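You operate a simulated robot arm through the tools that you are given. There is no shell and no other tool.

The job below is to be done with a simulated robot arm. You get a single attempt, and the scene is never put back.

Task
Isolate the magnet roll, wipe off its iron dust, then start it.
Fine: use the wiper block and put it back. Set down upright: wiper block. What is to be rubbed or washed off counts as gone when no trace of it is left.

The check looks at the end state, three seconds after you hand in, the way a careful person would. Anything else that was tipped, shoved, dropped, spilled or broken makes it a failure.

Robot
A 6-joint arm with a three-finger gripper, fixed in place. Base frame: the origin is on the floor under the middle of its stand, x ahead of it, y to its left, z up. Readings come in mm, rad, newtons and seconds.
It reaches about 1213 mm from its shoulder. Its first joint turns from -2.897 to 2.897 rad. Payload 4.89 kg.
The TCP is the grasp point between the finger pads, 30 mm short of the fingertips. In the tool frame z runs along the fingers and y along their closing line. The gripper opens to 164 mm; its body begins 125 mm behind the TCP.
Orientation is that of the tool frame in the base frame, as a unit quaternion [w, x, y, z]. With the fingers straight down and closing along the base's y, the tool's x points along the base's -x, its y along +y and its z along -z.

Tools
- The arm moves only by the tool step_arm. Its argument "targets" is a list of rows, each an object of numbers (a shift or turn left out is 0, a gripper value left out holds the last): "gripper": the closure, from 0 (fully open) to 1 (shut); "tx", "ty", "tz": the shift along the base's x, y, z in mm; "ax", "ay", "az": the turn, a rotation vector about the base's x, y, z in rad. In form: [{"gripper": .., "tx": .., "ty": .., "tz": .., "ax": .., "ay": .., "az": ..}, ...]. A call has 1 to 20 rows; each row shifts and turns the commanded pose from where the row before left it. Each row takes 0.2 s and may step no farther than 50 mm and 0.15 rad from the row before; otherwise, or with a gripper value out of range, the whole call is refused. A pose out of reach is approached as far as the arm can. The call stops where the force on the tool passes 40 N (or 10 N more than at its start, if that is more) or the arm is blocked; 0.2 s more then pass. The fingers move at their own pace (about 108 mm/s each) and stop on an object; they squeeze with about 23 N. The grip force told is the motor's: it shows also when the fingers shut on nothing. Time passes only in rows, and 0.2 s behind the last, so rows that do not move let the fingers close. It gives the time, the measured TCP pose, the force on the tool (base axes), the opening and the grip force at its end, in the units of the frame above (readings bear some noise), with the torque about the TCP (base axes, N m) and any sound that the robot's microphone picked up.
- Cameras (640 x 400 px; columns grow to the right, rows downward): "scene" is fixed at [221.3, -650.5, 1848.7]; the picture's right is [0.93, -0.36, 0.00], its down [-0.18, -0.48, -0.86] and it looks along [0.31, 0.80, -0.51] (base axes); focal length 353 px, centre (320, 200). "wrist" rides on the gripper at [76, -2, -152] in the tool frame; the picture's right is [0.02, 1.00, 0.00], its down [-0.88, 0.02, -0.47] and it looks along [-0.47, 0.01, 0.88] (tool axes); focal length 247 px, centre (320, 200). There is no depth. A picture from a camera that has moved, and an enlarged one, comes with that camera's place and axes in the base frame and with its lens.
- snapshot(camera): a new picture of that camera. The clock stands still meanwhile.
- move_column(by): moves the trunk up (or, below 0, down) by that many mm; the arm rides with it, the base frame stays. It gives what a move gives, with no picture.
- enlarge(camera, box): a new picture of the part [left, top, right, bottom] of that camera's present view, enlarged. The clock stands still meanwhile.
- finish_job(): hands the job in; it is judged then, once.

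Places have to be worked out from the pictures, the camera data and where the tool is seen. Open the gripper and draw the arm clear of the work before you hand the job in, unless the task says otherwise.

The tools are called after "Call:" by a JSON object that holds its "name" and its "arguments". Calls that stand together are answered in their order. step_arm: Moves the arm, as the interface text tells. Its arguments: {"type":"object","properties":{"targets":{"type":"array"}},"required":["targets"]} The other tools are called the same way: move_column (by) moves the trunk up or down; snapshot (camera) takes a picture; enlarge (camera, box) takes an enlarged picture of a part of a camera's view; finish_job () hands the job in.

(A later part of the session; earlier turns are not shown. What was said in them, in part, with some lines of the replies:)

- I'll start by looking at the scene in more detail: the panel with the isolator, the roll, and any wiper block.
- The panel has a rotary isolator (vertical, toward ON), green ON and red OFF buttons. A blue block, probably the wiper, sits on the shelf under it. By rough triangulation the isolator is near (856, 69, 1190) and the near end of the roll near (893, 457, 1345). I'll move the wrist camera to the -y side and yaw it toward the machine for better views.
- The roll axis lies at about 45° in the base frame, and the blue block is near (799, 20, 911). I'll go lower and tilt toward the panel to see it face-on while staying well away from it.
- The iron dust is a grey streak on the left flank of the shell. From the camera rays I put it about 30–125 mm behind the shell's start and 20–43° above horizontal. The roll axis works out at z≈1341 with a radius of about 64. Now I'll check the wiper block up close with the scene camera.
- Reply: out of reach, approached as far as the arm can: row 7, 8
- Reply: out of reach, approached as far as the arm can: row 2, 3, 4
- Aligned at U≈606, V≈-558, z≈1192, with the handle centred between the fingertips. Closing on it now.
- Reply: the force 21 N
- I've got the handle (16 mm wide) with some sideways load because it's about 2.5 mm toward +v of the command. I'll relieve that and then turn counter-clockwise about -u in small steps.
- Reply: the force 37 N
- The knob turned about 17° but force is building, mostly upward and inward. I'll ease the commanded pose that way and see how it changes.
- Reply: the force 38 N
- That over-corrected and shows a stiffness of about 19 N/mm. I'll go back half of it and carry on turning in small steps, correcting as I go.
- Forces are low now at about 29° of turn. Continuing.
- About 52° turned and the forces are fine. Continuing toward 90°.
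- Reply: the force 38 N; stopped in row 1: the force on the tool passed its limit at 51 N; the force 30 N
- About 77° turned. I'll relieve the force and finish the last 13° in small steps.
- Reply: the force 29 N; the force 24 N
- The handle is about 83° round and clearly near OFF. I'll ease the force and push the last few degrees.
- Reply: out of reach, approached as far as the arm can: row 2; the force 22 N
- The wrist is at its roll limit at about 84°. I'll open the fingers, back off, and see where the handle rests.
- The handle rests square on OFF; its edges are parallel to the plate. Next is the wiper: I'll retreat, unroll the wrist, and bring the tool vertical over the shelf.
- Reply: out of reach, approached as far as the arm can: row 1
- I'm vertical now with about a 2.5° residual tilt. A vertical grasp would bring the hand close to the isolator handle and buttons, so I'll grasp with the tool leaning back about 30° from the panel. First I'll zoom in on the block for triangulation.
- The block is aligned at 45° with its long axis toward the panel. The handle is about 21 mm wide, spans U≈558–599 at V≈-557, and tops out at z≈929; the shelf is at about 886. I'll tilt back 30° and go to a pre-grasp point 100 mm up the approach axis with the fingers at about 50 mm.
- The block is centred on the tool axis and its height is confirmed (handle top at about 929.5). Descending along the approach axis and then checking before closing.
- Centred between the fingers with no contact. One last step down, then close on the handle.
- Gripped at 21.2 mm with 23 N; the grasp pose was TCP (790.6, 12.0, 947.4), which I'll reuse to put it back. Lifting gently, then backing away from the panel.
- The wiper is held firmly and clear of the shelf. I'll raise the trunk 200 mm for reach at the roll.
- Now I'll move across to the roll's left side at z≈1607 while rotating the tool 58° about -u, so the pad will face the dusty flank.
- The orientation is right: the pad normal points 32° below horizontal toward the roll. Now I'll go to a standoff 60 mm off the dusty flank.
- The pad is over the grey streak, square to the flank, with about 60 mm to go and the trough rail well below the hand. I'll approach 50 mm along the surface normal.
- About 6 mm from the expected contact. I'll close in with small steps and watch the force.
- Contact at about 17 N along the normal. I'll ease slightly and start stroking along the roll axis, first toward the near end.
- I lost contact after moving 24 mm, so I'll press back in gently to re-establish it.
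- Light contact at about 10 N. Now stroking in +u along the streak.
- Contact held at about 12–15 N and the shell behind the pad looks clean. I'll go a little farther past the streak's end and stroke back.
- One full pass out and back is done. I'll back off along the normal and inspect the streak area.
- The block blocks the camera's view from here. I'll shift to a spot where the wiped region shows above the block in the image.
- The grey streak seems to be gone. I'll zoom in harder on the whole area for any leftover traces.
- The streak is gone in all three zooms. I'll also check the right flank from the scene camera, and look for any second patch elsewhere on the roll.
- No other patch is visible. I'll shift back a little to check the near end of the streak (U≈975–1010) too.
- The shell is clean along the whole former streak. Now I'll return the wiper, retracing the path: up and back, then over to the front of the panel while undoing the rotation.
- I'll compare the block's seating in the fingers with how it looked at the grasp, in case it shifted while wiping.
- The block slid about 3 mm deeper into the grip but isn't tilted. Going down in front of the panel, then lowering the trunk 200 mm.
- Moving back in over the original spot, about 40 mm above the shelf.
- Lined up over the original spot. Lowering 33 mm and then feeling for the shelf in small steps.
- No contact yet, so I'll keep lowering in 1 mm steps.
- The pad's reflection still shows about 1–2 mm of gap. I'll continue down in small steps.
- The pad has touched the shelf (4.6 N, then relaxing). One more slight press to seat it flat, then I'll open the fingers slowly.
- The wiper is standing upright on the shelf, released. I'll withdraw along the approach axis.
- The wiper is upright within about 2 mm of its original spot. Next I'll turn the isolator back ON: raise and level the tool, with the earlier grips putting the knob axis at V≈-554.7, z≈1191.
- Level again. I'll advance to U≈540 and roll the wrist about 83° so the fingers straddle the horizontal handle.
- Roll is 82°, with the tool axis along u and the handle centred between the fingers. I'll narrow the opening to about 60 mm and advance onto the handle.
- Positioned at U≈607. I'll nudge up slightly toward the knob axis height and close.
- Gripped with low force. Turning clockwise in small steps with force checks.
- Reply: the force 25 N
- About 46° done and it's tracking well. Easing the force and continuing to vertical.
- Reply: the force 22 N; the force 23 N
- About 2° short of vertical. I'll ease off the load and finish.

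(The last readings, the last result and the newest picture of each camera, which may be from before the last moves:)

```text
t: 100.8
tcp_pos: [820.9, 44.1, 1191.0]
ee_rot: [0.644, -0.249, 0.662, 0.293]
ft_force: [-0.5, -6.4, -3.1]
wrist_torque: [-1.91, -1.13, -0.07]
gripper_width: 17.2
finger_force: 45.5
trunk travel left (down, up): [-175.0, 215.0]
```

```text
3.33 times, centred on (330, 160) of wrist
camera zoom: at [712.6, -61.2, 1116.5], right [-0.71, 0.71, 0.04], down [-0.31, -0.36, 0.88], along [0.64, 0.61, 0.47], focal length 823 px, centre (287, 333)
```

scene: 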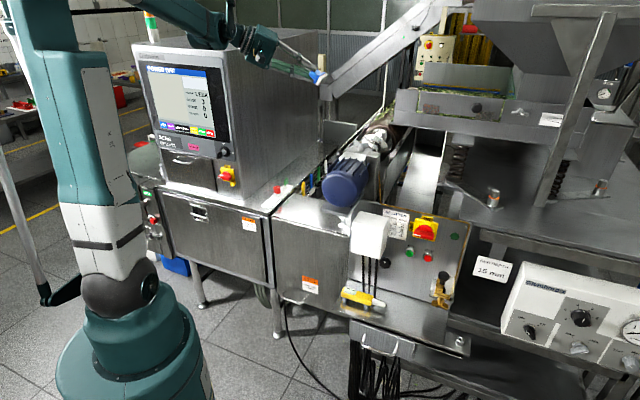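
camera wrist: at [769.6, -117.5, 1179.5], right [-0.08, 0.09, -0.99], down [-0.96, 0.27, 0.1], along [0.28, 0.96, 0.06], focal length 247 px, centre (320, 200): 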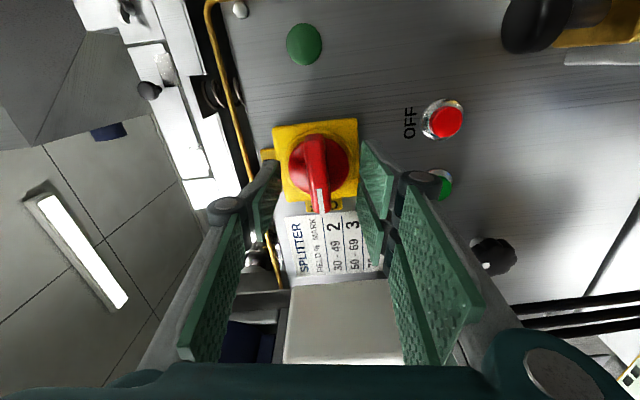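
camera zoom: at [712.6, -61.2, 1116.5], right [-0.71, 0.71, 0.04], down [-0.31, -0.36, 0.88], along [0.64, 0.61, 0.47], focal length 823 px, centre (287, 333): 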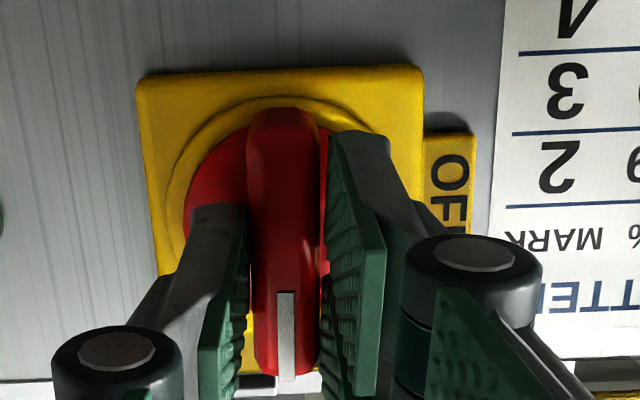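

The torque jumped to about 2 N·m and the fingers opened slightly, so the knob has reached its ON stop. I'll back the roll off slightly, release, and check.

Call:
{"name": "step_arm", "arguments": {"targets": [{"ax": -0.03, "ay": -0.0306}, {"gripper": 0.8}, {"gripper": 0.6}, {"gripper": 0.5}, {"tx": -14, "ty": -14.3}, {"tx": -14, "ty": -14.3}, {"tx": -14, "ty": -14.3}, {"tx": -14, "ty": -14.3}]}}

Call:
{"name": "snapshot", "arguments": {"camera": "wrist"}}

Call:
{"name": "enlarge", "arguments": {"camera": "wrist", "box": [260, 0, 400, 210]}}

Call:
{"name": "enlarge", "arguments": {"camera": "scene", "box": [405, 210, 450, 255]}}

```text
t: 102.7
tcp_pos: [765.6, -12.5, 1191.9]
ee_rot: [0.65, -0.264, 0.656, 0.279]
ft_force: [0.1, 0.9, -0.9]
wrist_torque: [0.01, -0.04, -0.04]
gripper_width: 82.5
finger_force: 0.0
trunk travel left (down, up): [-175.0, 215.0]
```

```text
taken
camera wrist: at [659.0, -120.0, 1116.2], right [-0.71, 0.71, 0.0], down [-0.33, -0.34, 0.88], along [0.62, 0.62, 0.47], focal length 247 px, centre (320, 200)
```

wrist: 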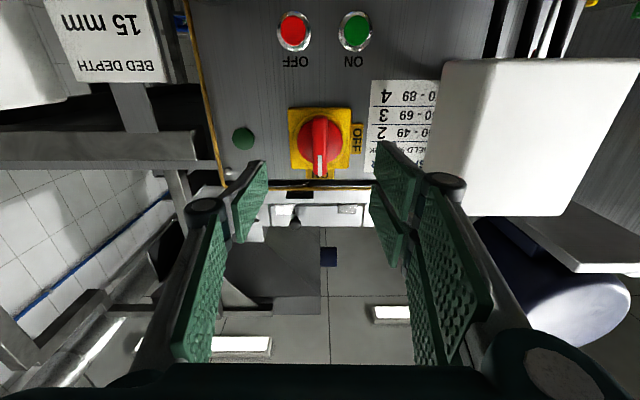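

```text
1.90 times, centred on (330, 105) of wrist
camera zoom: at [659.0, -120.0, 1116.2], right [-0.71, 0.71, 0.0], down [-0.33, -0.34, 0.88], along [0.62, 0.62, 0.47], focal length 470 px, centre (301, 381)
```

zoom: 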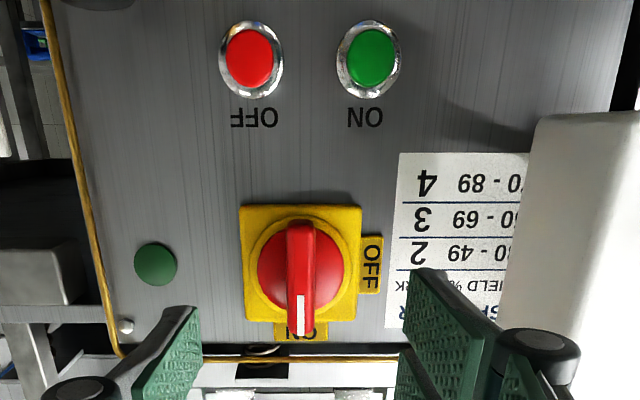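

```text
8.89 times, centred on (428, 232) of scene
camera zoom: at [221.3, -650.5, 1848.7], right [0.93, -0.36, 0.0], down [-0.18, -0.48, -0.86], along [0.31, 0.8, -0.51], focal length 3137 px, centre (-636, -89)
```

zoom: 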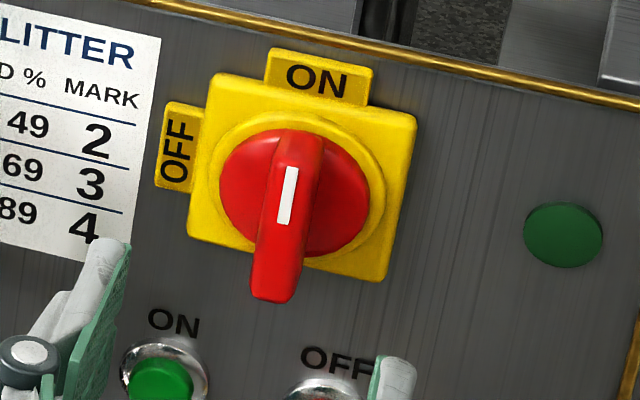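

The isolator is back square at ON. Two-view triangulation puts the green ON button at V≈-523, z≈1086. I'll close the fingers and move to a standoff so the single finger's tip lines up with the green cap.

Call:
{"name": "step_arm", "arguments": {"targets": [{"tx": -7.3, "ty": 7.2, "tz": -21, "gripper": 1.0}, {"tx": -7.3, "ty": 7.2, "tz": -21}, {"tx": -7.3, "ty": 7.2, "tz": -21}, {"tx": -7.3, "ty": 7.2, "tz": -21}, {"tz": -21}, {"tz": -1}]}}

Call:
{"name": "snapshot", "arguments": {"camera": "wrist"}}

Call:
{"name": "snapshot", "arguments": {"camera": "scene"}}

```text
t: 104.0
tcp_pos: [742.1, 13.1, 1096.7]
ee_rot: [0.649, -0.265, 0.656, 0.279]
ft_force: [0.9, 0.4, 0.7]
wrist_torque: [-0.01, 0.03, -0.04]
gripper_width: 0.0
finger_force: 23.0
out of reach, approached as far as the arm can: row 5
trunk travel left (down, up): [-175.0, 215.0]
```

```text
taken
camera wrist: at [635.8, -93.9, 1022.0], right [-0.71, 0.7, 0.0], down [-0.33, -0.34, 0.88], along [0.62, 0.63, 0.47], focal length 247 px, centre (320, 200)
```

wrist: 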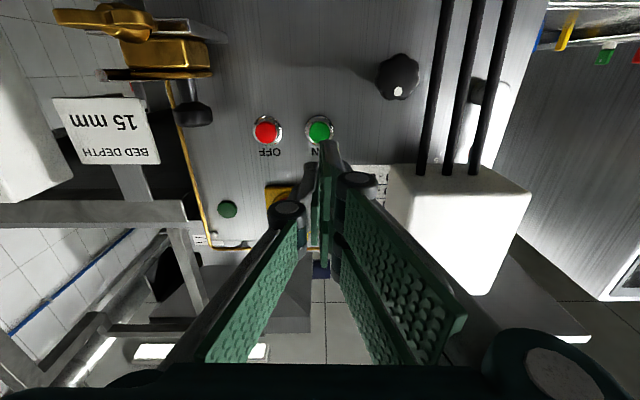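

```text
taken
```

scene: 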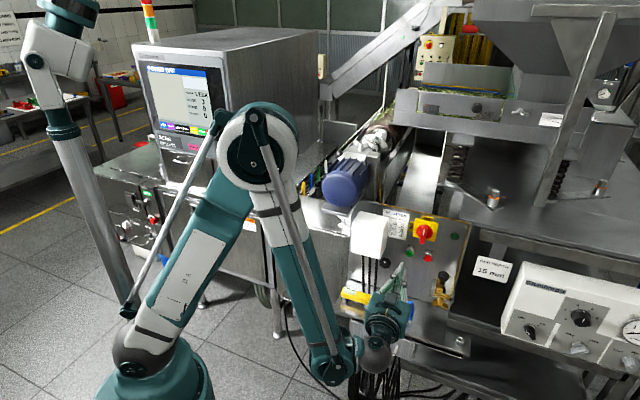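

I'm near the wrist limit again. I'll raise the arm 50 mm and lower the trunk 60 mm to get margin at this height.

Call:
{"name": "step_arm", "arguments": {"targets": [{"tz": 25}, {"tz": 25}]}}

Call:
{"name": "move_column", "arguments": {"by": -60}}

```text
t: 104.7
tcp_pos: [742.0, 13.3, 1145.4]
ee_rot: [0.65, -0.263, 0.656, 0.278]
ft_force: [0.3, 0.3, -1.2]
wrist_torque: [0.04, -0.06, 0.17]
gripper_width: 0.1
finger_force: 23.1
trunk travel left (down, up): [-175.0, 215.0]
```

```text
t: 105.7
tcp_pos: [742.6, 13.8, 1085.1]
ee_rot: [0.65, -0.262, 0.656, 0.278]
ft_force: [-0.5, -0.2, 1.0]
wrist_torque: [-0.02, 0.01, 0.0]
gripper_width: 0.1
finger_force: 22.8
trunk travel left (down, up): [-115.0, 275.0]
```

Call:
{"name": "snapshot", "arguments": {"camera": "wrist"}}

Call:
{"name": "enlarge", "arguments": {"camera": "wrist", "box": [240, 90, 400, 220]}}

Call:
{"name": "enlarge", "arguments": {"camera": "scene", "box": [370, 225, 450, 305]}}

```text
taken
camera wrist: at [635.5, -93.9, 1009.2], right [-0.71, 0.71, 0.0], down [-0.33, -0.34, 0.88], along [0.62, 0.62, 0.47], focal length 247 px, centre (320, 200)
```

wrist: 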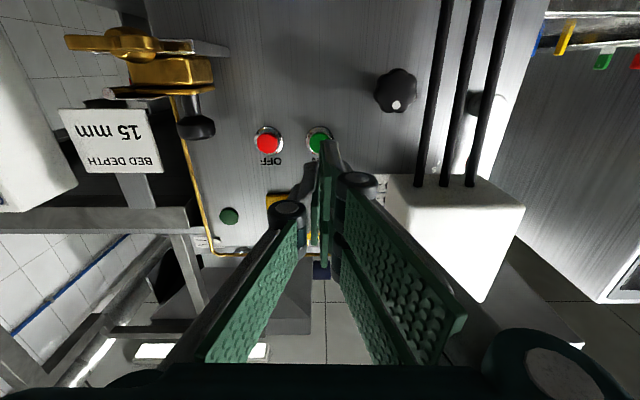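

```text
3.08 times, centred on (320, 155) of wrist
camera zoom: at [635.5, -93.9, 1009.2], right [-0.71, 0.71, 0.0], down [-0.33, -0.34, 0.88], along [0.62, 0.62, 0.47], focal length 760 px, centre (320, 338)
```

zoom: 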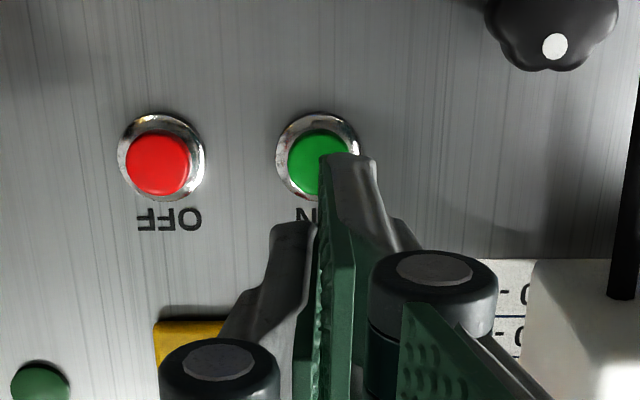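

```text
5.00 times, centred on (410, 265) of scene
camera zoom: at [221.3, -650.5, 1848.7], right [0.93, -0.36, 0.0], down [-0.18, -0.48, -0.86], along [0.31, 0.8, -0.51], focal length 1765 px, centre (-130, -125)
```

zoom: 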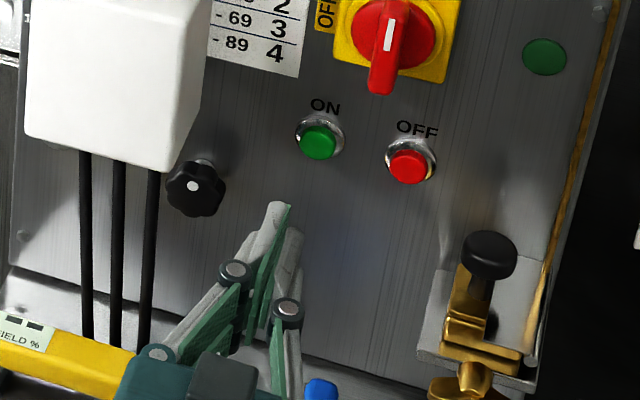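

The closed fingertips are centred at V≈-520.5, z≈1085, matching the green button. Advancing straight in to about 8 mm short of the cap.

Call:
{"name": "step_arm", "arguments": {"targets": [{"tx": 14, "ty": 14.1, "tz": 0.2}, {"tx": 14, "ty": 14.1, "tz": 0.2}, {"tx": 14, "ty": 14.1, "tz": 0.2}, {"tx": 14, "ty": 14.1, "tz": 0.2}]}}

Call:
{"name": "snapshot", "arguments": {"camera": "wrist"}}

Call:
{"name": "enlarge", "arguments": {"camera": "scene", "box": [380, 225, 450, 285]}}

Call:
{"name": "enlarge", "arguments": {"camera": "wrist", "box": [240, 90, 400, 220]}}

```text
t: 106.7
tcp_pos: [796.7, 69.9, 1086.7]
ee_rot: [0.65, -0.263, 0.656, 0.279]
ft_force: [0.1, -0.1, 0.4]
wrist_torque: [-0.02, 0.04, 0.02]
gripper_width: 0.0
finger_force: 22.7
trunk travel left (down, up): [-115.0, 275.0]
```

```text
taken
camera wrist: at [690.5, -38.6, 1010.0], right [-0.71, 0.71, 0.0], down [-0.33, -0.34, 0.88], along [0.62, 0.62, 0.47], focal length 247 px, centre (320, 200)
```

wrist: 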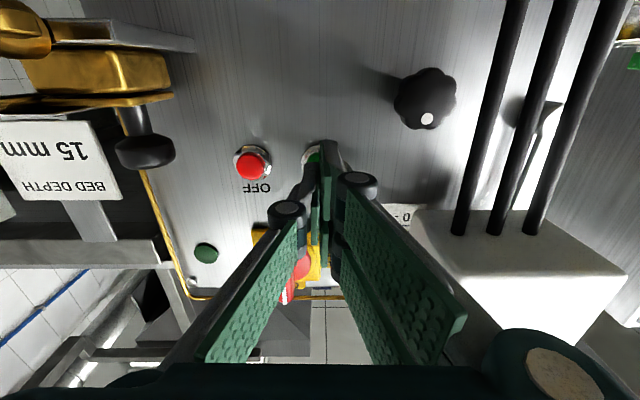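

```text
6.67 times, centred on (415, 255) of scene
camera zoom: at [221.3, -650.5, 1848.7], right [0.93, -0.36, 0.0], down [-0.18, -0.48, -0.86], along [0.31, 0.8, -0.51], focal length 2353 px, centre (-313, -167)
```

zoom: 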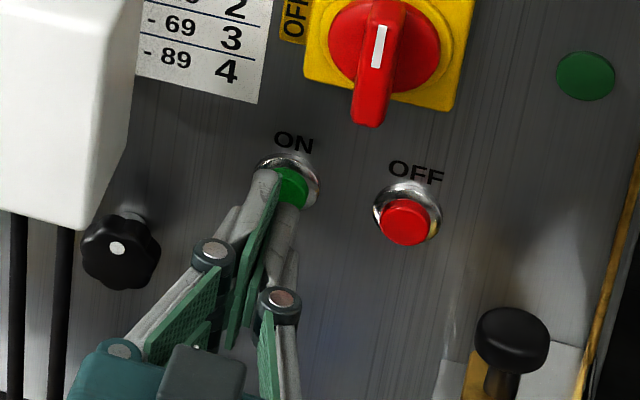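

```text
3.08 times, centred on (320, 155) of wrist
camera zoom: at [690.5, -38.6, 1010.0], right [-0.71, 0.71, 0.0], down [-0.33, -0.34, 0.88], along [0.62, 0.62, 0.47], focal length 760 px, centre (320, 338)
```

zoom: 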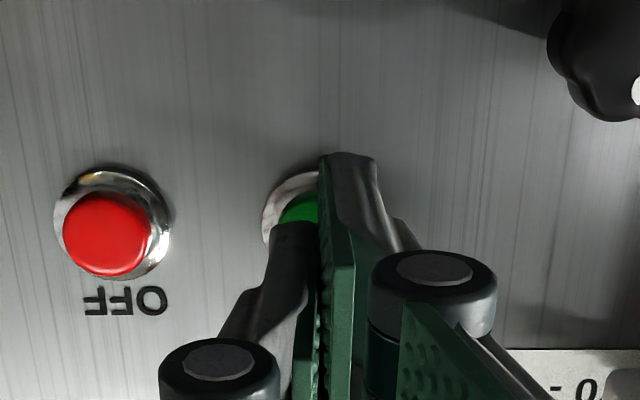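

Aligned in V, and the cap looks about 3 mm lower than my tip centre. I'll adjust down and press in with small steps.

Call:
{"name": "step_arm", "arguments": {"targets": [{"tz": -3}, {"tx": 2.1, "ty": 2.14}, {"tx": 2.1, "ty": 2.14}]}}

Call:
{"name": "step_arm", "arguments": {"targets": [{"tx": 1.4, "ty": 1.43}, {"tx": 1.4, "ty": 1.43}]}}

```text
t: 107.5
tcp_pos: [802.7, 73.3, 1083.0]
ee_rot: [0.65, -0.265, 0.655, 0.28]
ft_force: [0.6, -0.2, 0.4]
wrist_torque: [0.0, -0.01, 0.02]
gripper_width: 0.0
finger_force: 22.9
trunk travel left (down, up): [-115.0, 275.0]
```

```text
t: 108.0
tcp_pos: [803.7, 77.9, 1082.9]
ee_rot: [0.65, -0.263, 0.656, 0.279]
ft_force: [-0.6, -0.3, 0.2]
wrist_torque: [-0.01, -0.01, -0.01]
gripper_width: 0.0
finger_force: 22.6
trunk travel left (down, up): [-115.0, 275.0]
```

Call:
{"name": "step_arm", "arguments": {"targets": [{"tx": 1.4, "ty": 1.43}]}}

Call:
{"name": "step_arm", "arguments": {"targets": [{"tx": 1.05, "ty": 1.07}]}}

Call:
{"name": "step_arm", "arguments": {"targets": [{"tx": 1.05, "ty": 1.07}]}}

```text
t: 108.5
tcp_pos: [804.5, 78.9, 1082.7]
ee_rot: [0.65, -0.264, 0.656, 0.279]
ft_force: [0.8, -1.1, -0.2]
wrist_torque: [0.0, 0.01, 0.0]
gripper_width: 0.0
finger_force: 22.8
trunk travel left (down, up): [-115.0, 275.0]
```

```text
t: 108.8
tcp_pos: [806.8, 80.0, 1083.4]
ee_rot: [0.65, -0.263, 0.656, 0.279]
ft_force: [-0.2, 0.3, 0.0]
wrist_torque: [0.03, -0.01, -0.03]
gripper_width: 0.0
finger_force: 22.8
trunk travel left (down, up): [-115.0, 275.0]
```

```text
t: 109.2
tcp_pos: [807.8, 79.1, 1083.8]
ee_rot: [0.65, -0.264, 0.656, 0.279]
ft_force: [-0.3, 0.5, 0.2]
wrist_torque: [0.01, -0.02, 0.01]
gripper_width: 0.0
finger_force: 22.8
trunk travel left (down, up): [-115.0, 275.0]
```

Call:
{"name": "enlarge", "arguments": {"camera": "scene", "box": [390, 235, 435, 275]}}

Call:
{"name": "enlarge", "arguments": {"camera": "wrist", "box": [280, 120, 360, 200]}}

```text
10.00 times, centred on (412, 255) of scene
camera zoom: at [221.3, -650.5, 1848.7], right [0.93, -0.36, 0.0], down [-0.18, -0.48, -0.86], along [0.31, 0.8, -0.51], focal length 3529 px, centre (-605, -350)
```

zoom: 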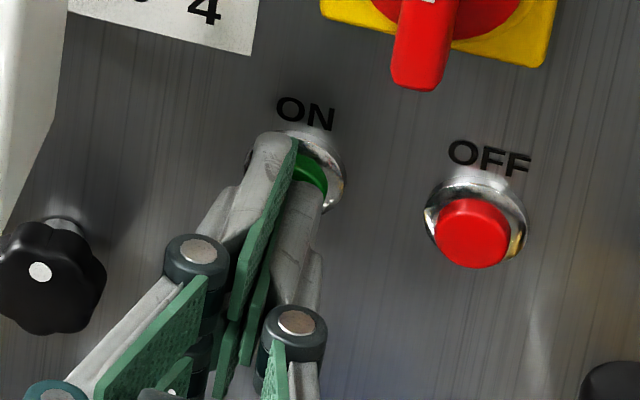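

```text
5.00 times, centred on (320, 160) of wrist
camera zoom: at [701.7, -27.7, 1007.6], right [-0.71, 0.71, 0.0], down [-0.33, -0.34, 0.88], along [0.62, 0.62, 0.47], focal length 1235 px, centre (320, 400)
```

zoom: 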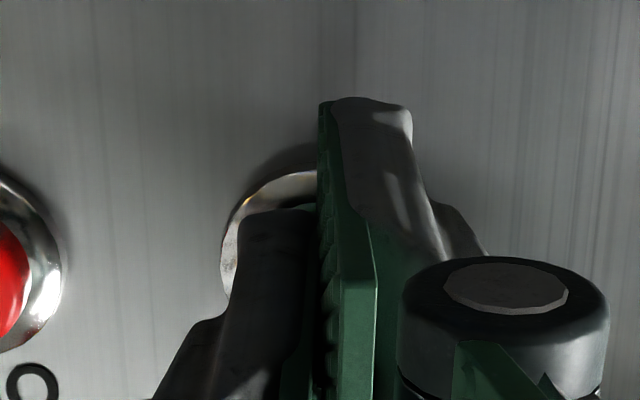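

The tips are right at the cap. I'll keep pressing in 1.5 mm steps.

Call:
{"name": "step_arm", "arguments": {"targets": [{"tx": 1.05, "ty": 1.07}]}}

Call:
{"name": "step_arm", "arguments": {"targets": [{"tx": 1.05, "ty": 1.07}]}}

Call:
{"name": "step_arm", "arguments": {"targets": [{"tx": 1.05, "ty": 1.07}]}}

```text
t: 109.7
tcp_pos: [809.4, 81.6, 1082.8]
ee_rot: [0.65, -0.263, 0.656, 0.279]
ft_force: [0.1, -0.6, -0.3]
wrist_torque: [-0.04, -0.02, -0.02]
gripper_width: 0.0
finger_force: 23.0
trunk travel left (down, up): [-115.0, 275.0]
```

```text
t: 110.0
tcp_pos: [811.2, 82.4, 1082.2]
ee_rot: [0.65, -0.264, 0.656, 0.279]
ft_force: [0.5, -0.7, -0.7]
wrist_torque: [0.0, -0.02, -0.05]
gripper_width: 0.0
finger_force: 23.1
trunk travel left (down, up): [-115.0, 275.0]
```

```text
t: 110.5
tcp_pos: [811.2, 84.0, 1082.1]
ee_rot: [0.65, -0.265, 0.655, 0.279]
ft_force: [-0.4, -0.8, -0.4]
wrist_torque: [0.01, 0.03, -0.01]
gripper_width: 6.1
finger_force: 45.0
trunk travel left (down, up): [-115.0, 275.0]
```

The fingers have opened to 6 mm with no axial force, so the cap is wedging between them. Let me look before going any further.

Call:
{"name": "enlarge", "arguments": {"camera": "scene", "box": [390, 235, 435, 275]}}

Call:
{"name": "enlarge", "arguments": {"camera": "wrist", "box": [280, 120, 360, 200]}}

Call:
{"name": "enlarge", "arguments": {"camera": "scene", "box": [350, 100, 420, 160]}}

```text
10.00 times, centred on (412, 255) of scene
camera zoom: at [221.3, -650.5, 1848.7], right [0.93, -0.36, 0.0], down [-0.18, -0.48, -0.86], along [0.31, 0.8, -0.51], focal length 3529 px, centre (-605, -350)
```

zoom: 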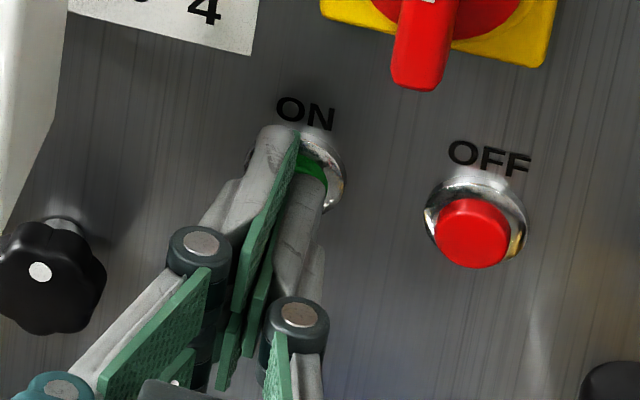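

```text
5.00 times, centred on (320, 160) of wrist
camera zoom: at [705.2, -23.9, 1006.7], right [-0.71, 0.71, 0.0], down [-0.33, -0.34, 0.88], along [0.62, 0.62, 0.47], focal length 1235 px, centre (320, 400)
```

zoom: 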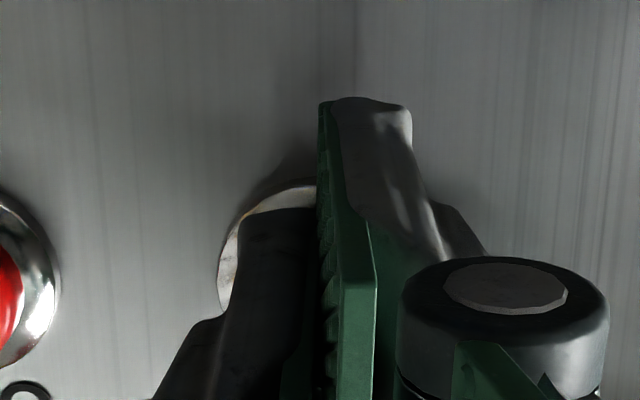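

```text
6.67 times, centred on (385, 130) of scene
camera zoom: at [221.3, -650.5, 1848.7], right [0.93, -0.36, 0.0], down [-0.18, -0.48, -0.86], along [0.31, 0.8, -0.51], focal length 2353 px, centre (-113, 667)
```

zoom: 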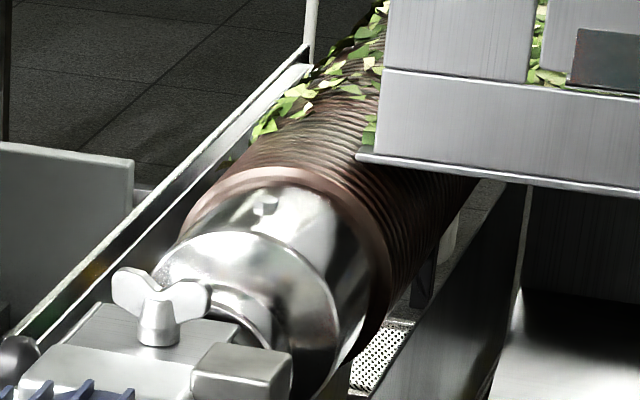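

The cap sits right on the split line between the single finger and the pair. I'll back off 14 mm and shift about 6 mm toward +v so the single finger's solid tip is centred on the cap.

Call:
{"name": "step_arm", "arguments": {"targets": [{"tx": -4.9, "ty": -5}, {"tx": -4.9, "ty": -5}, {"tx": -4.2, "ty": 4.1, "gripper": 1.0}, {"tz": 0}]}}

Call:
{"name": "enlarge", "arguments": {"camera": "wrist", "box": [280, 120, 360, 200]}}

Call:
{"name": "enlarge", "arguments": {"camera": "scene", "box": [390, 235, 435, 275]}}

```text
t: 111.5
tcp_pos: [797.9, 77.6, 1082.5]
ee_rot: [0.65, -0.264, 0.656, 0.28]
ft_force: [0.6, -0.9, 0.6]
wrist_torque: [0.01, 0.0, 0.05]
gripper_width: 0.0
finger_force: 45.0
trunk travel left (down, up): [-115.0, 275.0]
```

```text
5.00 times, centred on (320, 160) of wrist
camera zoom: at [691.4, -29.9, 1007.7], right [-0.71, 0.71, 0.0], down [-0.33, -0.34, 0.88], along [0.62, 0.62, 0.47], focal length 1235 px, centre (320, 400)
```

zoom: 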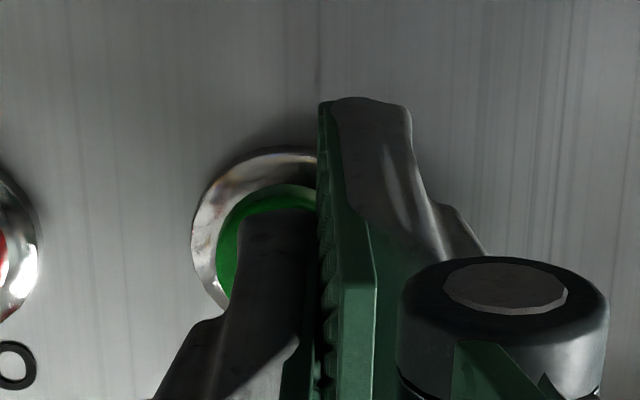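

```text
10.00 times, centred on (412, 255) of scene
camera zoom: at [221.3, -650.5, 1848.7], right [0.93, -0.36, 0.0], down [-0.18, -0.48, -0.86], along [0.31, 0.8, -0.51], focal length 3529 px, centre (-605, -350)
```

zoom: 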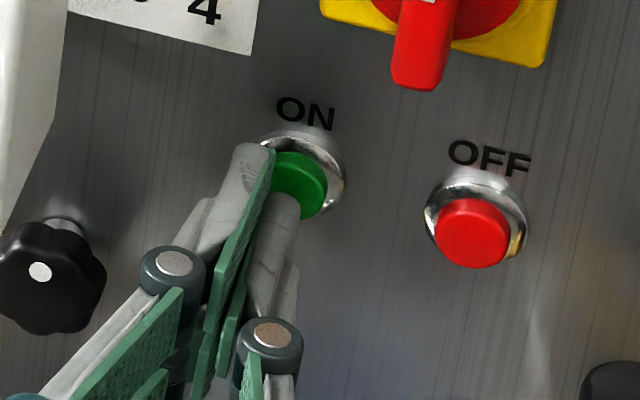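

Now the single finger's tip covers the cap centre. Pressing in again in small steps.

Call:
{"name": "step_arm", "arguments": {"targets": [{"tx": 3.5, "ty": 3.57}, {"tx": 2.1, "ty": 2.14}]}}

Call:
{"name": "step_arm", "arguments": {"targets": [{"tx": 1.4, "ty": 1.43}]}}

Call:
{"name": "step_arm", "arguments": {"targets": [{"tx": 1.05, "ty": 1.07}]}}

Call:
{"name": "step_arm", "arguments": {"targets": [{"tx": 1.05, "ty": 1.07}]}}

```text
t: 112.0
tcp_pos: [804.1, 85.3, 1083.5]
ee_rot: [0.65, -0.264, 0.656, 0.279]
ft_force: [0.1, 0.3, -0.2]
wrist_torque: [-0.01, -0.01, 0.01]
gripper_width: 0.0
finger_force: 45.1
trunk travel left (down, up): [-115.0, 275.0]
```

```text
t: 112.5
tcp_pos: [805.9, 85.8, 1083.4]
ee_rot: [0.65, -0.264, 0.656, 0.279]
ft_force: [0.5, -0.6, -0.3]
wrist_torque: [0.03, -0.01, 0.01]
gripper_width: 0.0
finger_force: 44.7
trunk travel left (down, up): [-115.0, 275.0]
```

```text
t: 112.8
tcp_pos: [807.0, 85.6, 1082.3]
ee_rot: [0.65, -0.265, 0.655, 0.278]
ft_force: [0.6, -0.8, 0.4]
wrist_torque: [0.0, 0.0, 0.02]
gripper_width: 0.0
finger_force: 44.5
trunk travel left (down, up): [-115.0, 275.0]
```

```text
t: 113.2
tcp_pos: [808.1, 86.1, 1083.5]
ee_rot: [0.65, -0.264, 0.656, 0.278]
ft_force: [-0.7, 0.7, 0.4]
wrist_torque: [-0.01, 0.0, 0.01]
gripper_width: 0.1
finger_force: 45.7
trunk travel left (down, up): [-115.0, 275.0]
```

Call:
{"name": "enlarge", "arguments": {"camera": "wrist", "box": [280, 120, 360, 200]}}

Call:
{"name": "enlarge", "arguments": {"camera": "scene", "box": [395, 240, 425, 270]}}

```text
5.00 times, centred on (320, 160) of wrist
camera zoom: at [701.2, -20.8, 1006.7], right [-0.71, 0.71, 0.0], down [-0.33, -0.34, 0.88], along [0.62, 0.62, 0.47], focal length 1235 px, centre (320, 400)
```

zoom: 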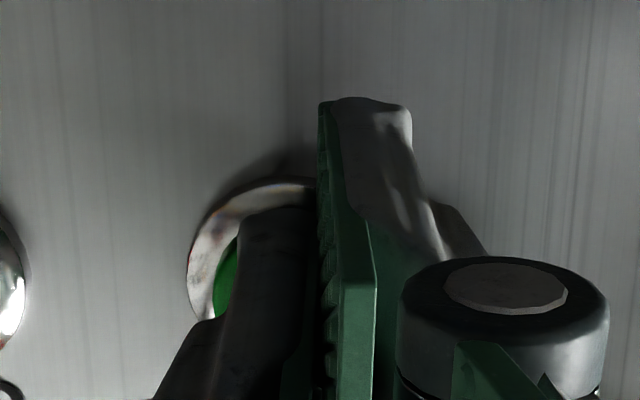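

```text
13.33 times, centred on (410, 255) of scene
camera zoom: at [221.3, -650.5, 1848.7], right [0.93, -0.36, 0.0], down [-0.18, -0.48, -0.86], along [0.31, 0.8, -0.51], focal length 4706 px, centre (-880, -533)
```

zoom: 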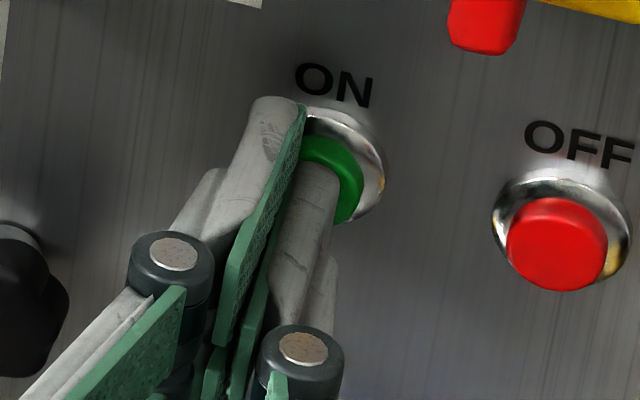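

The tip is right over the cap, so I'll keep stepping inward until I feel it.

Call:
{"name": "step_arm", "arguments": {"targets": [{"tx": 1.05, "ty": 1.07}]}}

Call:
{"name": "step_arm", "arguments": {"targets": [{"tx": 1.05, "ty": 1.07}]}}

Call:
{"name": "step_arm", "arguments": {"targets": [{"tx": 1.05, "ty": 1.07}]}}

```text
t: 113.7
tcp_pos: [808.3, 88.6, 1082.3]
ee_rot: [0.65, -0.264, 0.656, 0.278]
ft_force: [-0.5, -0.7, 0.5]
wrist_torque: [0.01, -0.01, -0.01]
gripper_width: 6.1
finger_force: 45.3
trunk travel left (down, up): [-115.0, 275.0]
```

```text
t: 114.0
tcp_pos: [809.3, 89.9, 1082.7]
ee_rot: [0.65, -0.264, 0.656, 0.279]
ft_force: [-0.7, -1.8, 0.2]
wrist_torque: [-0.01, 0.02, -0.04]
gripper_width: 6.0
finger_force: 44.4
trunk travel left (down, up): [-115.0, 275.0]
heard: click
```

```text
t: 114.5
tcp_pos: [810.2, 90.3, 1082.4]
ee_rot: [0.65, -0.264, 0.656, 0.278]
ft_force: [-1.8, -2.2, -1.1]
wrist_torque: [-0.03, -0.03, -0.03]
gripper_width: 6.0
finger_force: 45.0
trunk travel left (down, up): [-115.0, 275.0]
```

I heard a click: the ON button actuated. I'll back straight off and check whether the roll is running.

Call:
{"name": "step_arm", "arguments": {"targets": [{"tx": -3.5, "ty": -3.57}, {"tx": -10, "ty": -10.2}, {"tx": -20, "ty": -20.4}, {"tx": -20, "ty": -20.4}, {"tx": -20, "ty": -20.4}]}}

Call:
{"name": "enlarge", "arguments": {"camera": "scene", "box": [390, 200, 470, 280]}}

Call:
{"name": "enlarge", "arguments": {"camera": "scene", "box": [350, 100, 420, 160]}}

```text
t: 115.7
tcp_pos: [737.4, 15.7, 1082.1]
ee_rot: [0.65, -0.264, 0.656, 0.279]
ft_force: [0.3, 0.6, -1.1]
wrist_torque: [0.04, 0.0, -0.03]
gripper_width: 0.0
finger_force: 44.9
trunk travel left (down, up): [-115.0, 275.0]
```

```text
5.00 times, centred on (430, 240) of scene
camera zoom: at [221.3, -650.5, 1848.7], right [0.93, -0.36, 0.0], down [-0.18, -0.48, -0.86], along [0.31, 0.8, -0.51], focal length 1765 px, centre (-230, 0)
```

zoom: 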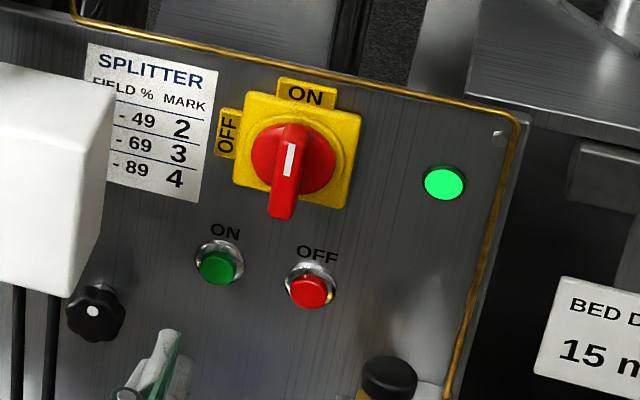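

```text
6.67 times, centred on (385, 130) of scene
camera zoom: at [221.3, -650.5, 1848.7], right [0.93, -0.36, 0.0], down [-0.18, -0.48, -0.86], along [0.31, 0.8, -0.51], focal length 2353 px, centre (-113, 667)
```

zoom: 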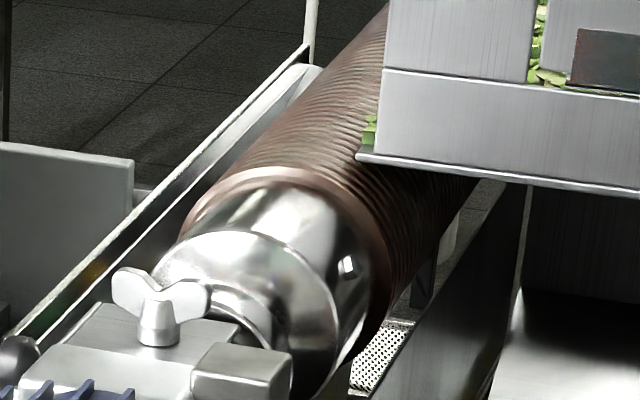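

The lamp is lit bright green, and the bolt has moved round, so the roll is running. I'll open the gripper, draw the arm back and up, and watch the turning roll for any leftover dust on its other sides.

Call:
{"name": "step_arm", "arguments": {"targets": [{"tx": -25, "ty": -25.5, "tz": 10}, {"tx": -25, "ty": -25.5, "tz": 20, "gripper": 0.5}, {"tx": -20, "ty": -20.4, "tz": 30}, {"tz": 40}, {"tz": 40}, {"tz": 40}]}}

Call:
{"name": "enlarge", "arguments": {"camera": "scene", "box": [360, 100, 410, 150]}}

Call:
{"name": "step_arm", "arguments": {"targets": [{"tz": 40}]}}

Call:
{"name": "enlarge", "arguments": {"camera": "scene", "box": [360, 100, 410, 150]}}

Call:
{"name": "step_arm", "arguments": {"targets": [{"tz": 40}]}}

Call:
{"name": "enlarge", "arguments": {"camera": "scene", "box": [360, 100, 410, 150]}}

Call:
{"name": "snapshot", "arguments": {"camera": "scene"}}

```text
t: 117.0
tcp_pos: [665.4, -56.6, 1262.3]
ee_rot: [0.65, -0.264, 0.656, 0.28]
ft_force: [0.8, -0.5, 0.0]
wrist_torque: [0.05, -0.02, 0.25]
gripper_width: 81.9
finger_force: 0.0
trunk travel left (down, up): [-115.0, 275.0]
```

```text
8.00 times, centred on (385, 125) of scene
camera zoom: at [221.3, -650.5, 1848.7], right [0.93, -0.36, 0.0], down [-0.18, -0.48, -0.86], along [0.31, 0.8, -0.51], focal length 2824 px, centre (-200, 800)
```

zoom: 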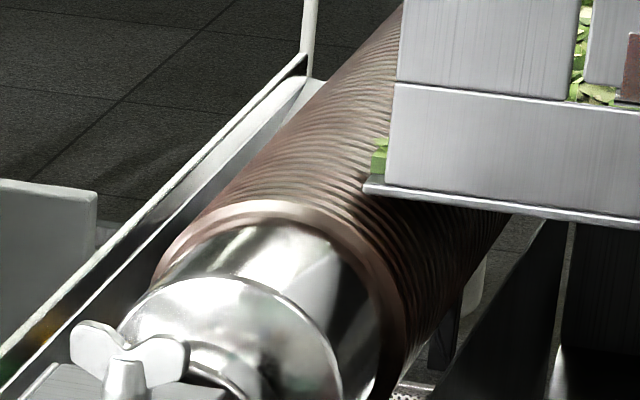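

```text
t: 117.5
tcp_pos: [667.2, -56.3, 1299.9]
ee_rot: [0.65, -0.263, 0.656, 0.279]
ft_force: [0.0, -0.4, -1.2]
wrist_torque: [0.02, -0.01, 0.14]
gripper_width: 81.7
finger_force: 0.1
trunk travel left (down, up): [-115.0, 275.0]
```

```text
8.00 times, centred on (385, 125) of scene
camera zoom: at [221.3, -650.5, 1848.7], right [0.93, -0.36, 0.0], down [-0.18, -0.48, -0.86], along [0.31, 0.8, -0.51], focal length 2824 px, centre (-200, 800)
```

zoom: 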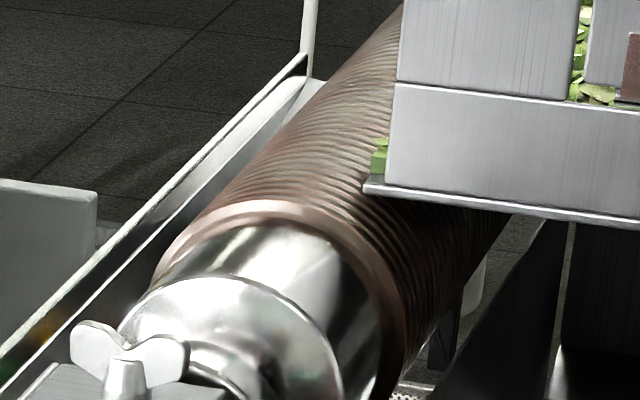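

```text
t: 117.8
tcp_pos: [667.6, -55.8, 1344.1]
ee_rot: [0.65, -0.263, 0.656, 0.279]
ft_force: [1.6, -0.7, -0.6]
wrist_torque: [0.01, 0.0, 0.18]
gripper_width: 82.2
finger_force: 0.0
trunk travel left (down, up): [-115.0, 275.0]
```

```text
8.00 times, centred on (385, 125) of scene
camera zoom: at [221.3, -650.5, 1848.7], right [0.93, -0.36, 0.0], down [-0.18, -0.48, -0.86], along [0.31, 0.8, -0.51], focal length 2824 px, centre (-200, 800)
```

zoom: 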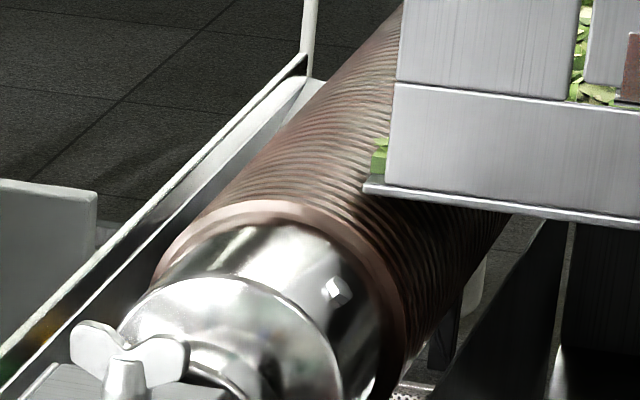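

```text
taken
```

scene: 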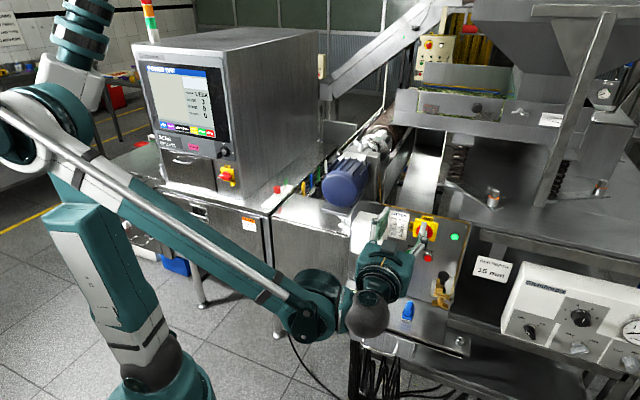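

No dust shows at these phases. I'll move the arm farther clear (up and back) and check several more phases of the turning roll.

Call:
{"name": "step_arm", "arguments": {"targets": [{"tx": -25, "tz": 40, "gripper": 0}]}}

Call:
{"name": "enlarge", "arguments": {"camera": "scene", "box": [365, 105, 405, 140]}}

Call:
{"name": "step_arm", "arguments": {"targets": [{"tx": -25, "tz": 40}]}}

Call:
{"name": "enlarge", "arguments": {"camera": "scene", "box": [365, 105, 405, 140]}}

Call:
{"name": "step_arm", "arguments": {"targets": [{"tx": -25, "tz": 40}, {"tx": -25, "tz": 30}]}}

Call:
{"name": "enlarge", "arguments": {"camera": "scene", "box": [365, 105, 405, 140]}}

Call:
{"name": "step_arm", "arguments": {"targets": [{"tx": -25}]}}

Call:
{"name": "enlarge", "arguments": {"camera": "scene", "box": [365, 105, 405, 140]}}

Call:
{"name": "enlarge", "arguments": {"camera": "scene", "box": [340, 210, 460, 330]}}

Call:
{"name": "snapshot", "arguments": {"camera": "scene"}}

```text
t: 118.2
tcp_pos: [645.1, -55.7, 1381.8]
ee_rot: [0.65, -0.263, 0.656, 0.28]
ft_force: [1.6, -1.0, -1.0]
wrist_torque: [0.07, -0.04, 0.35]
gripper_width: 162.7
finger_force: 0.2
trunk travel left (down, up): [-115.0, 275.0]
```

```text
11.43 times, centred on (385, 122) of scene
camera zoom: at [221.3, -650.5, 1848.7], right [0.93, -0.36, 0.0], down [-0.18, -0.48, -0.86], along [0.31, 0.8, -0.51], focal length 4034 px, centre (-423, 1086)
```

zoom: 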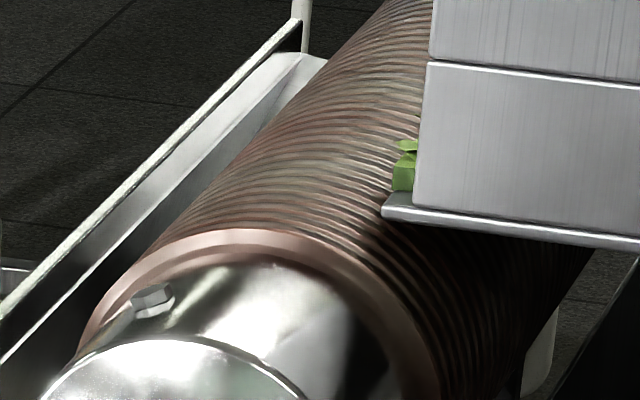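

```text
t: 118.7
tcp_pos: [620.7, -57.8, 1420.7]
ee_rot: [0.65, -0.263, 0.656, 0.279]
ft_force: [2.2, -0.3, 0.6]
wrist_torque: [0.02, -0.08, 0.24]
gripper_width: 164.0
finger_force: 0.0
trunk travel left (down, up): [-115.0, 275.0]
```

```text
11.43 times, centred on (385, 122) of scene
camera zoom: at [221.3, -650.5, 1848.7], right [0.93, -0.36, 0.0], down [-0.18, -0.48, -0.86], along [0.31, 0.8, -0.51], focal length 4034 px, centre (-423, 1086)
```

zoom: 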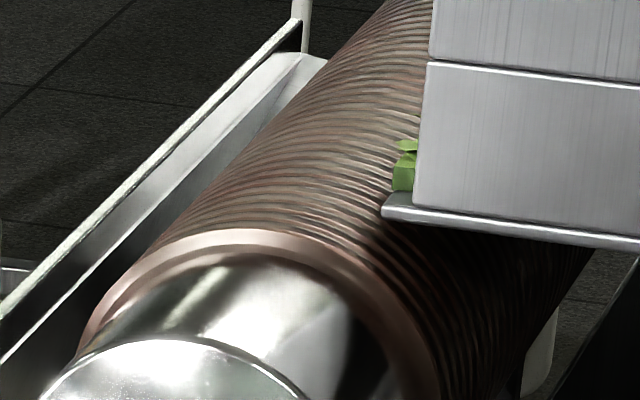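

```text
t: 119.2
tcp_pos: [571.7, -54.9, 1492.4]
ee_rot: [0.65, -0.263, 0.656, 0.279]
ft_force: [2.8, -1.2, -0.6]
wrist_torque: [0.03, -0.04, 0.3]
gripper_width: 163.8
finger_force: 0.0
trunk travel left (down, up): [-115.0, 275.0]
```

```text
11.43 times, centred on (385, 122) of scene
camera zoom: at [221.3, -650.5, 1848.7], right [0.93, -0.36, 0.0], down [-0.18, -0.48, -0.86], along [0.31, 0.8, -0.51], focal length 4034 px, centre (-423, 1086)
```

zoom: 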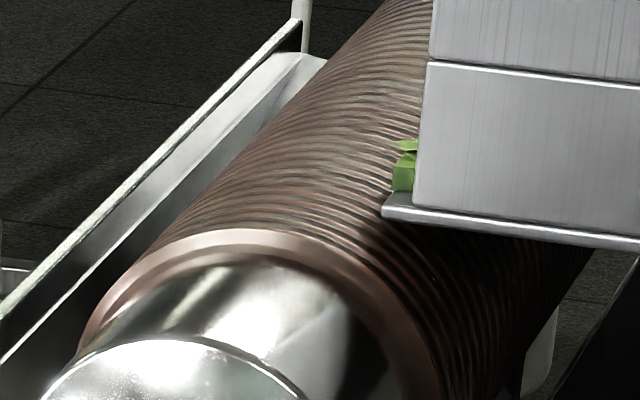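

```text
t: 119.7
tcp_pos: [545.2, -54.6, 1493.0]
ee_rot: [0.65, -0.264, 0.656, 0.279]
ft_force: [1.4, 0.3, 0.6]
wrist_torque: [0.03, -0.03, 0.09]
gripper_width: 164.1
finger_force: 0.0
trunk travel left (down, up): [-115.0, 275.0]
```

```text
11.43 times, centred on (385, 122) of scene
camera zoom: at [221.3, -650.5, 1848.7], right [0.93, -0.36, 0.0], down [-0.18, -0.48, -0.86], along [0.31, 0.8, -0.51], focal length 4034 px, centre (-423, 1086)
```

zoom: 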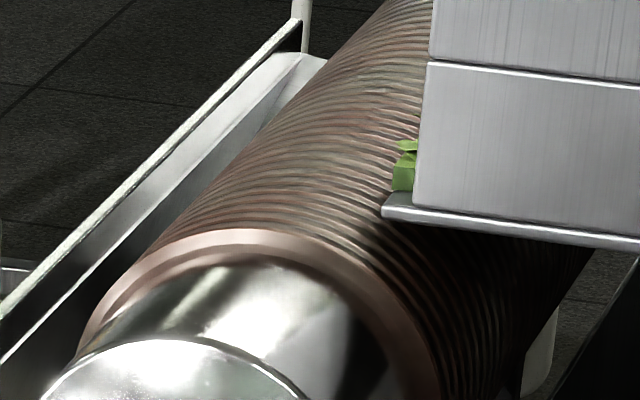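

```text
3.33 times, centred on (400, 270) of scene
camera zoom: at [221.3, -650.5, 1848.7], right [0.93, -0.36, 0.0], down [-0.18, -0.48, -0.86], along [0.31, 0.8, -0.51], focal length 1176 px, centre (53, -33)
```

zoom: 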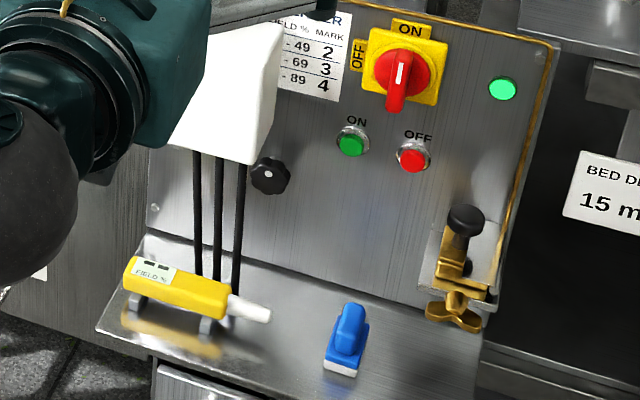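

```text
taken
```

scene: 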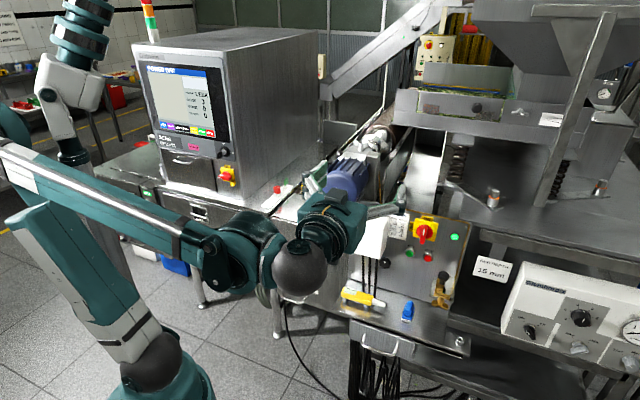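

The lamp is lit, the roll is turning and clean at every phase I sampled, the isolator is ON, and the wiper is upright in its place. I'll back the open gripper away a little more before handing in.

Call:
{"name": "step_arm", "arguments": {"targets": [{"tx": -30, "ty": -30, "tz": 10}, {"tx": -30, "ty": -30, "tz": 10}, {"tx": 0}]}}

Call:
{"name": "enlarge", "arguments": {"camera": "scene", "box": [340, 100, 460, 330]}}

```text
t: 120.4
tcp_pos: [495.9, -38.8, 1509.9]
ee_rot: [0.626, -0.315, 0.633, 0.329]
ft_force: [-0.4, 0.7, 0.4]
wrist_torque: [0.0, -0.02, 0.02]
gripper_width: 163.9
finger_force: 0.0
trunk travel left (down, up): [-115.0, 275.0]
stopped in row 3: the arm was blocked; the commanded pose is now the measured one
```

```text
1.74 times, centred on (400, 215) of scene
camera zoom: at [221.3, -650.5, 1848.7], right [0.93, -0.36, 0.0], down [-0.18, -0.48, -0.86], along [0.31, 0.8, -0.51], focal length 614 px, centre (181, 174)
```

zoom: 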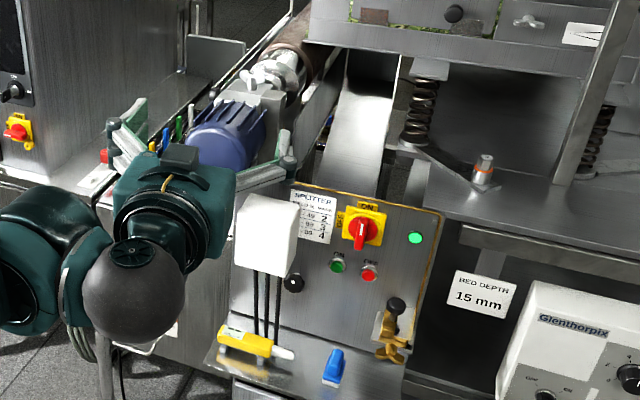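

The last retreat was reported as blocked, with no force at the tool, so it's probably the arm's own fold limit. I'll check the full scene.

Call:
{"name": "snapshot", "arguments": {"camera": "scene"}}

Call:
{"name": "snapshot", "arguments": {"camera": "wrist"}}

```text
taken
```

scene: 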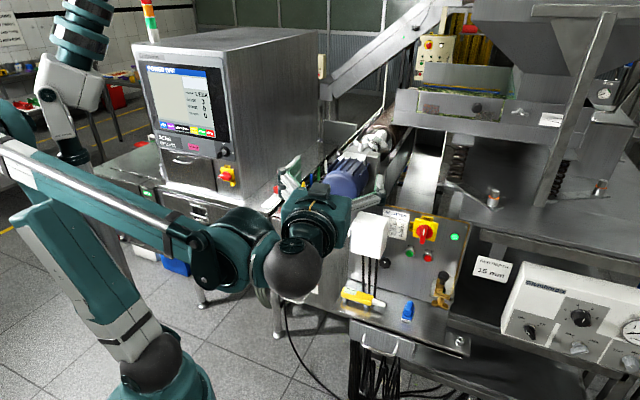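

```text
taken
camera wrist: at [406.9, -162.3, 1433.7], right [-0.81, 0.58, 0.0], down [-0.28, -0.38, 0.88], along [0.52, 0.71, 0.47], focal length 247 px, centre (320, 200)
```

wrist: 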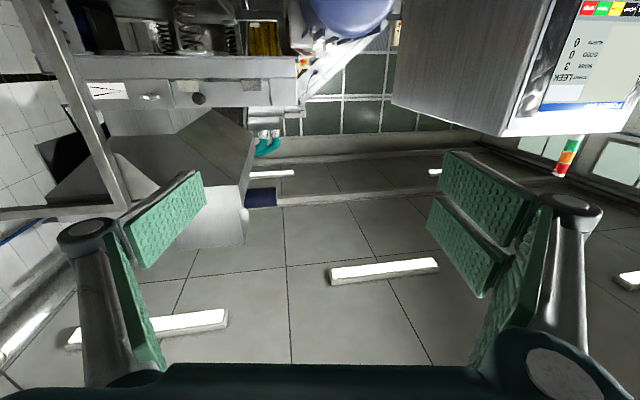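

Nothing in the scene is touched; the arm is just tightly folded. I'll relax it upward to a comfortable clear pose.

Call:
{"name": "step_arm", "arguments": {"targets": [{"tx": 10, "tz": 20}, {"tx": 10, "tz": 30}, {"tz": 30}, {"tz": 30}, {"tz": 0}]}}

Call:
{"name": "snapshot", "arguments": {"camera": "scene"}}

Call:
{"name": "enlarge", "arguments": {"camera": "scene", "box": [360, 100, 460, 200]}}

```text
t: 121.6
tcp_pos: [511.8, -43.4, 1621.7]
ee_rot: [0.627, -0.313, 0.634, 0.327]
ft_force: [0.2, -0.1, -0.1]
wrist_torque: [0.0, 0.04, 0.0]
gripper_width: 164.1
finger_force: 0.1
trunk travel left (down, up): [-115.0, 275.0]
```

```text
taken
```

scene: 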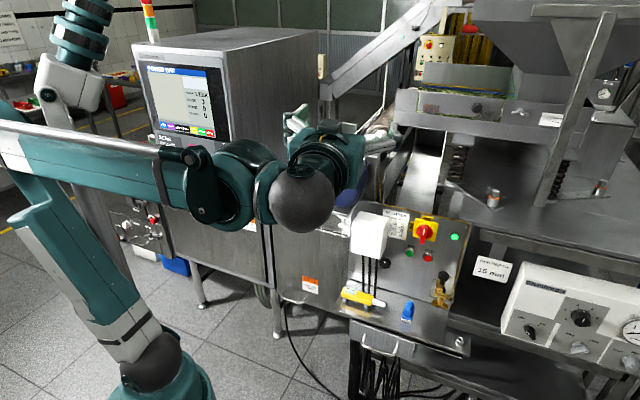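

```text
4.00 times, centred on (410, 150) of scene
camera zoom: at [221.3, -650.5, 1848.7], right [0.93, -0.36, 0.0], down [-0.18, -0.48, -0.86], along [0.31, 0.8, -0.51], focal length 1412 px, centre (-40, 400)
```

zoom: 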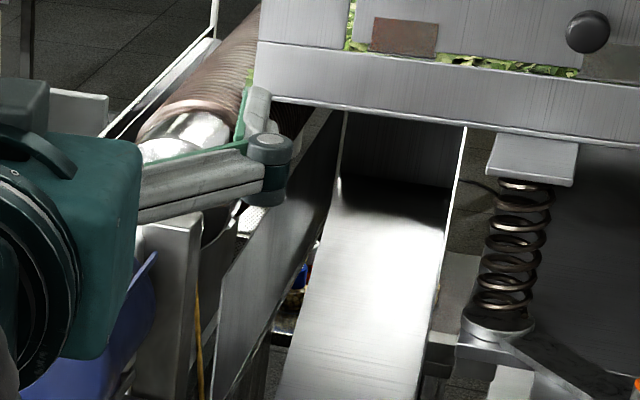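

The arm is clear of the machine with the gripper open. The isolator is ON with the lamp lit, the roll is running clean, and the wiper is upright where it came from. Handing in.

Call:
{"name": "finish_job", "arguments": {}}

```text
The job is handed in.
```

I isolated the magnet roll, wiped off its iron dust and started it again; the job is handed in.

- **Isolating:** I turned the isolator from ON to OFF before touching the roll. It came to rest square on the OFF mark.
- **Wiping:** The dust was one grey streak on the roll's left side, just behind the chrome end. I went over it with the wiper block in both directions. Close-up pictures afterwards, including several as the roll turned, showed no trace left. The right side was dark in the pictures, but I saw no dust there.
- **Wiper block:** It is back on the shelf, upright on its pad, within about 2 mm of where it was.
- **Starting:** I turned the isolator back to ON and pressed the green ON button; there was a click. The green lamp is lit and the roll is turning.

The leek pieces lying on the roll came off once it started turning. I saw nothing else moved or knocked over. While backing away, the arm stopped once as blocked, with no force at the tool. I put that down to its own folding limit and moved it to a clear pose with the gripper open.
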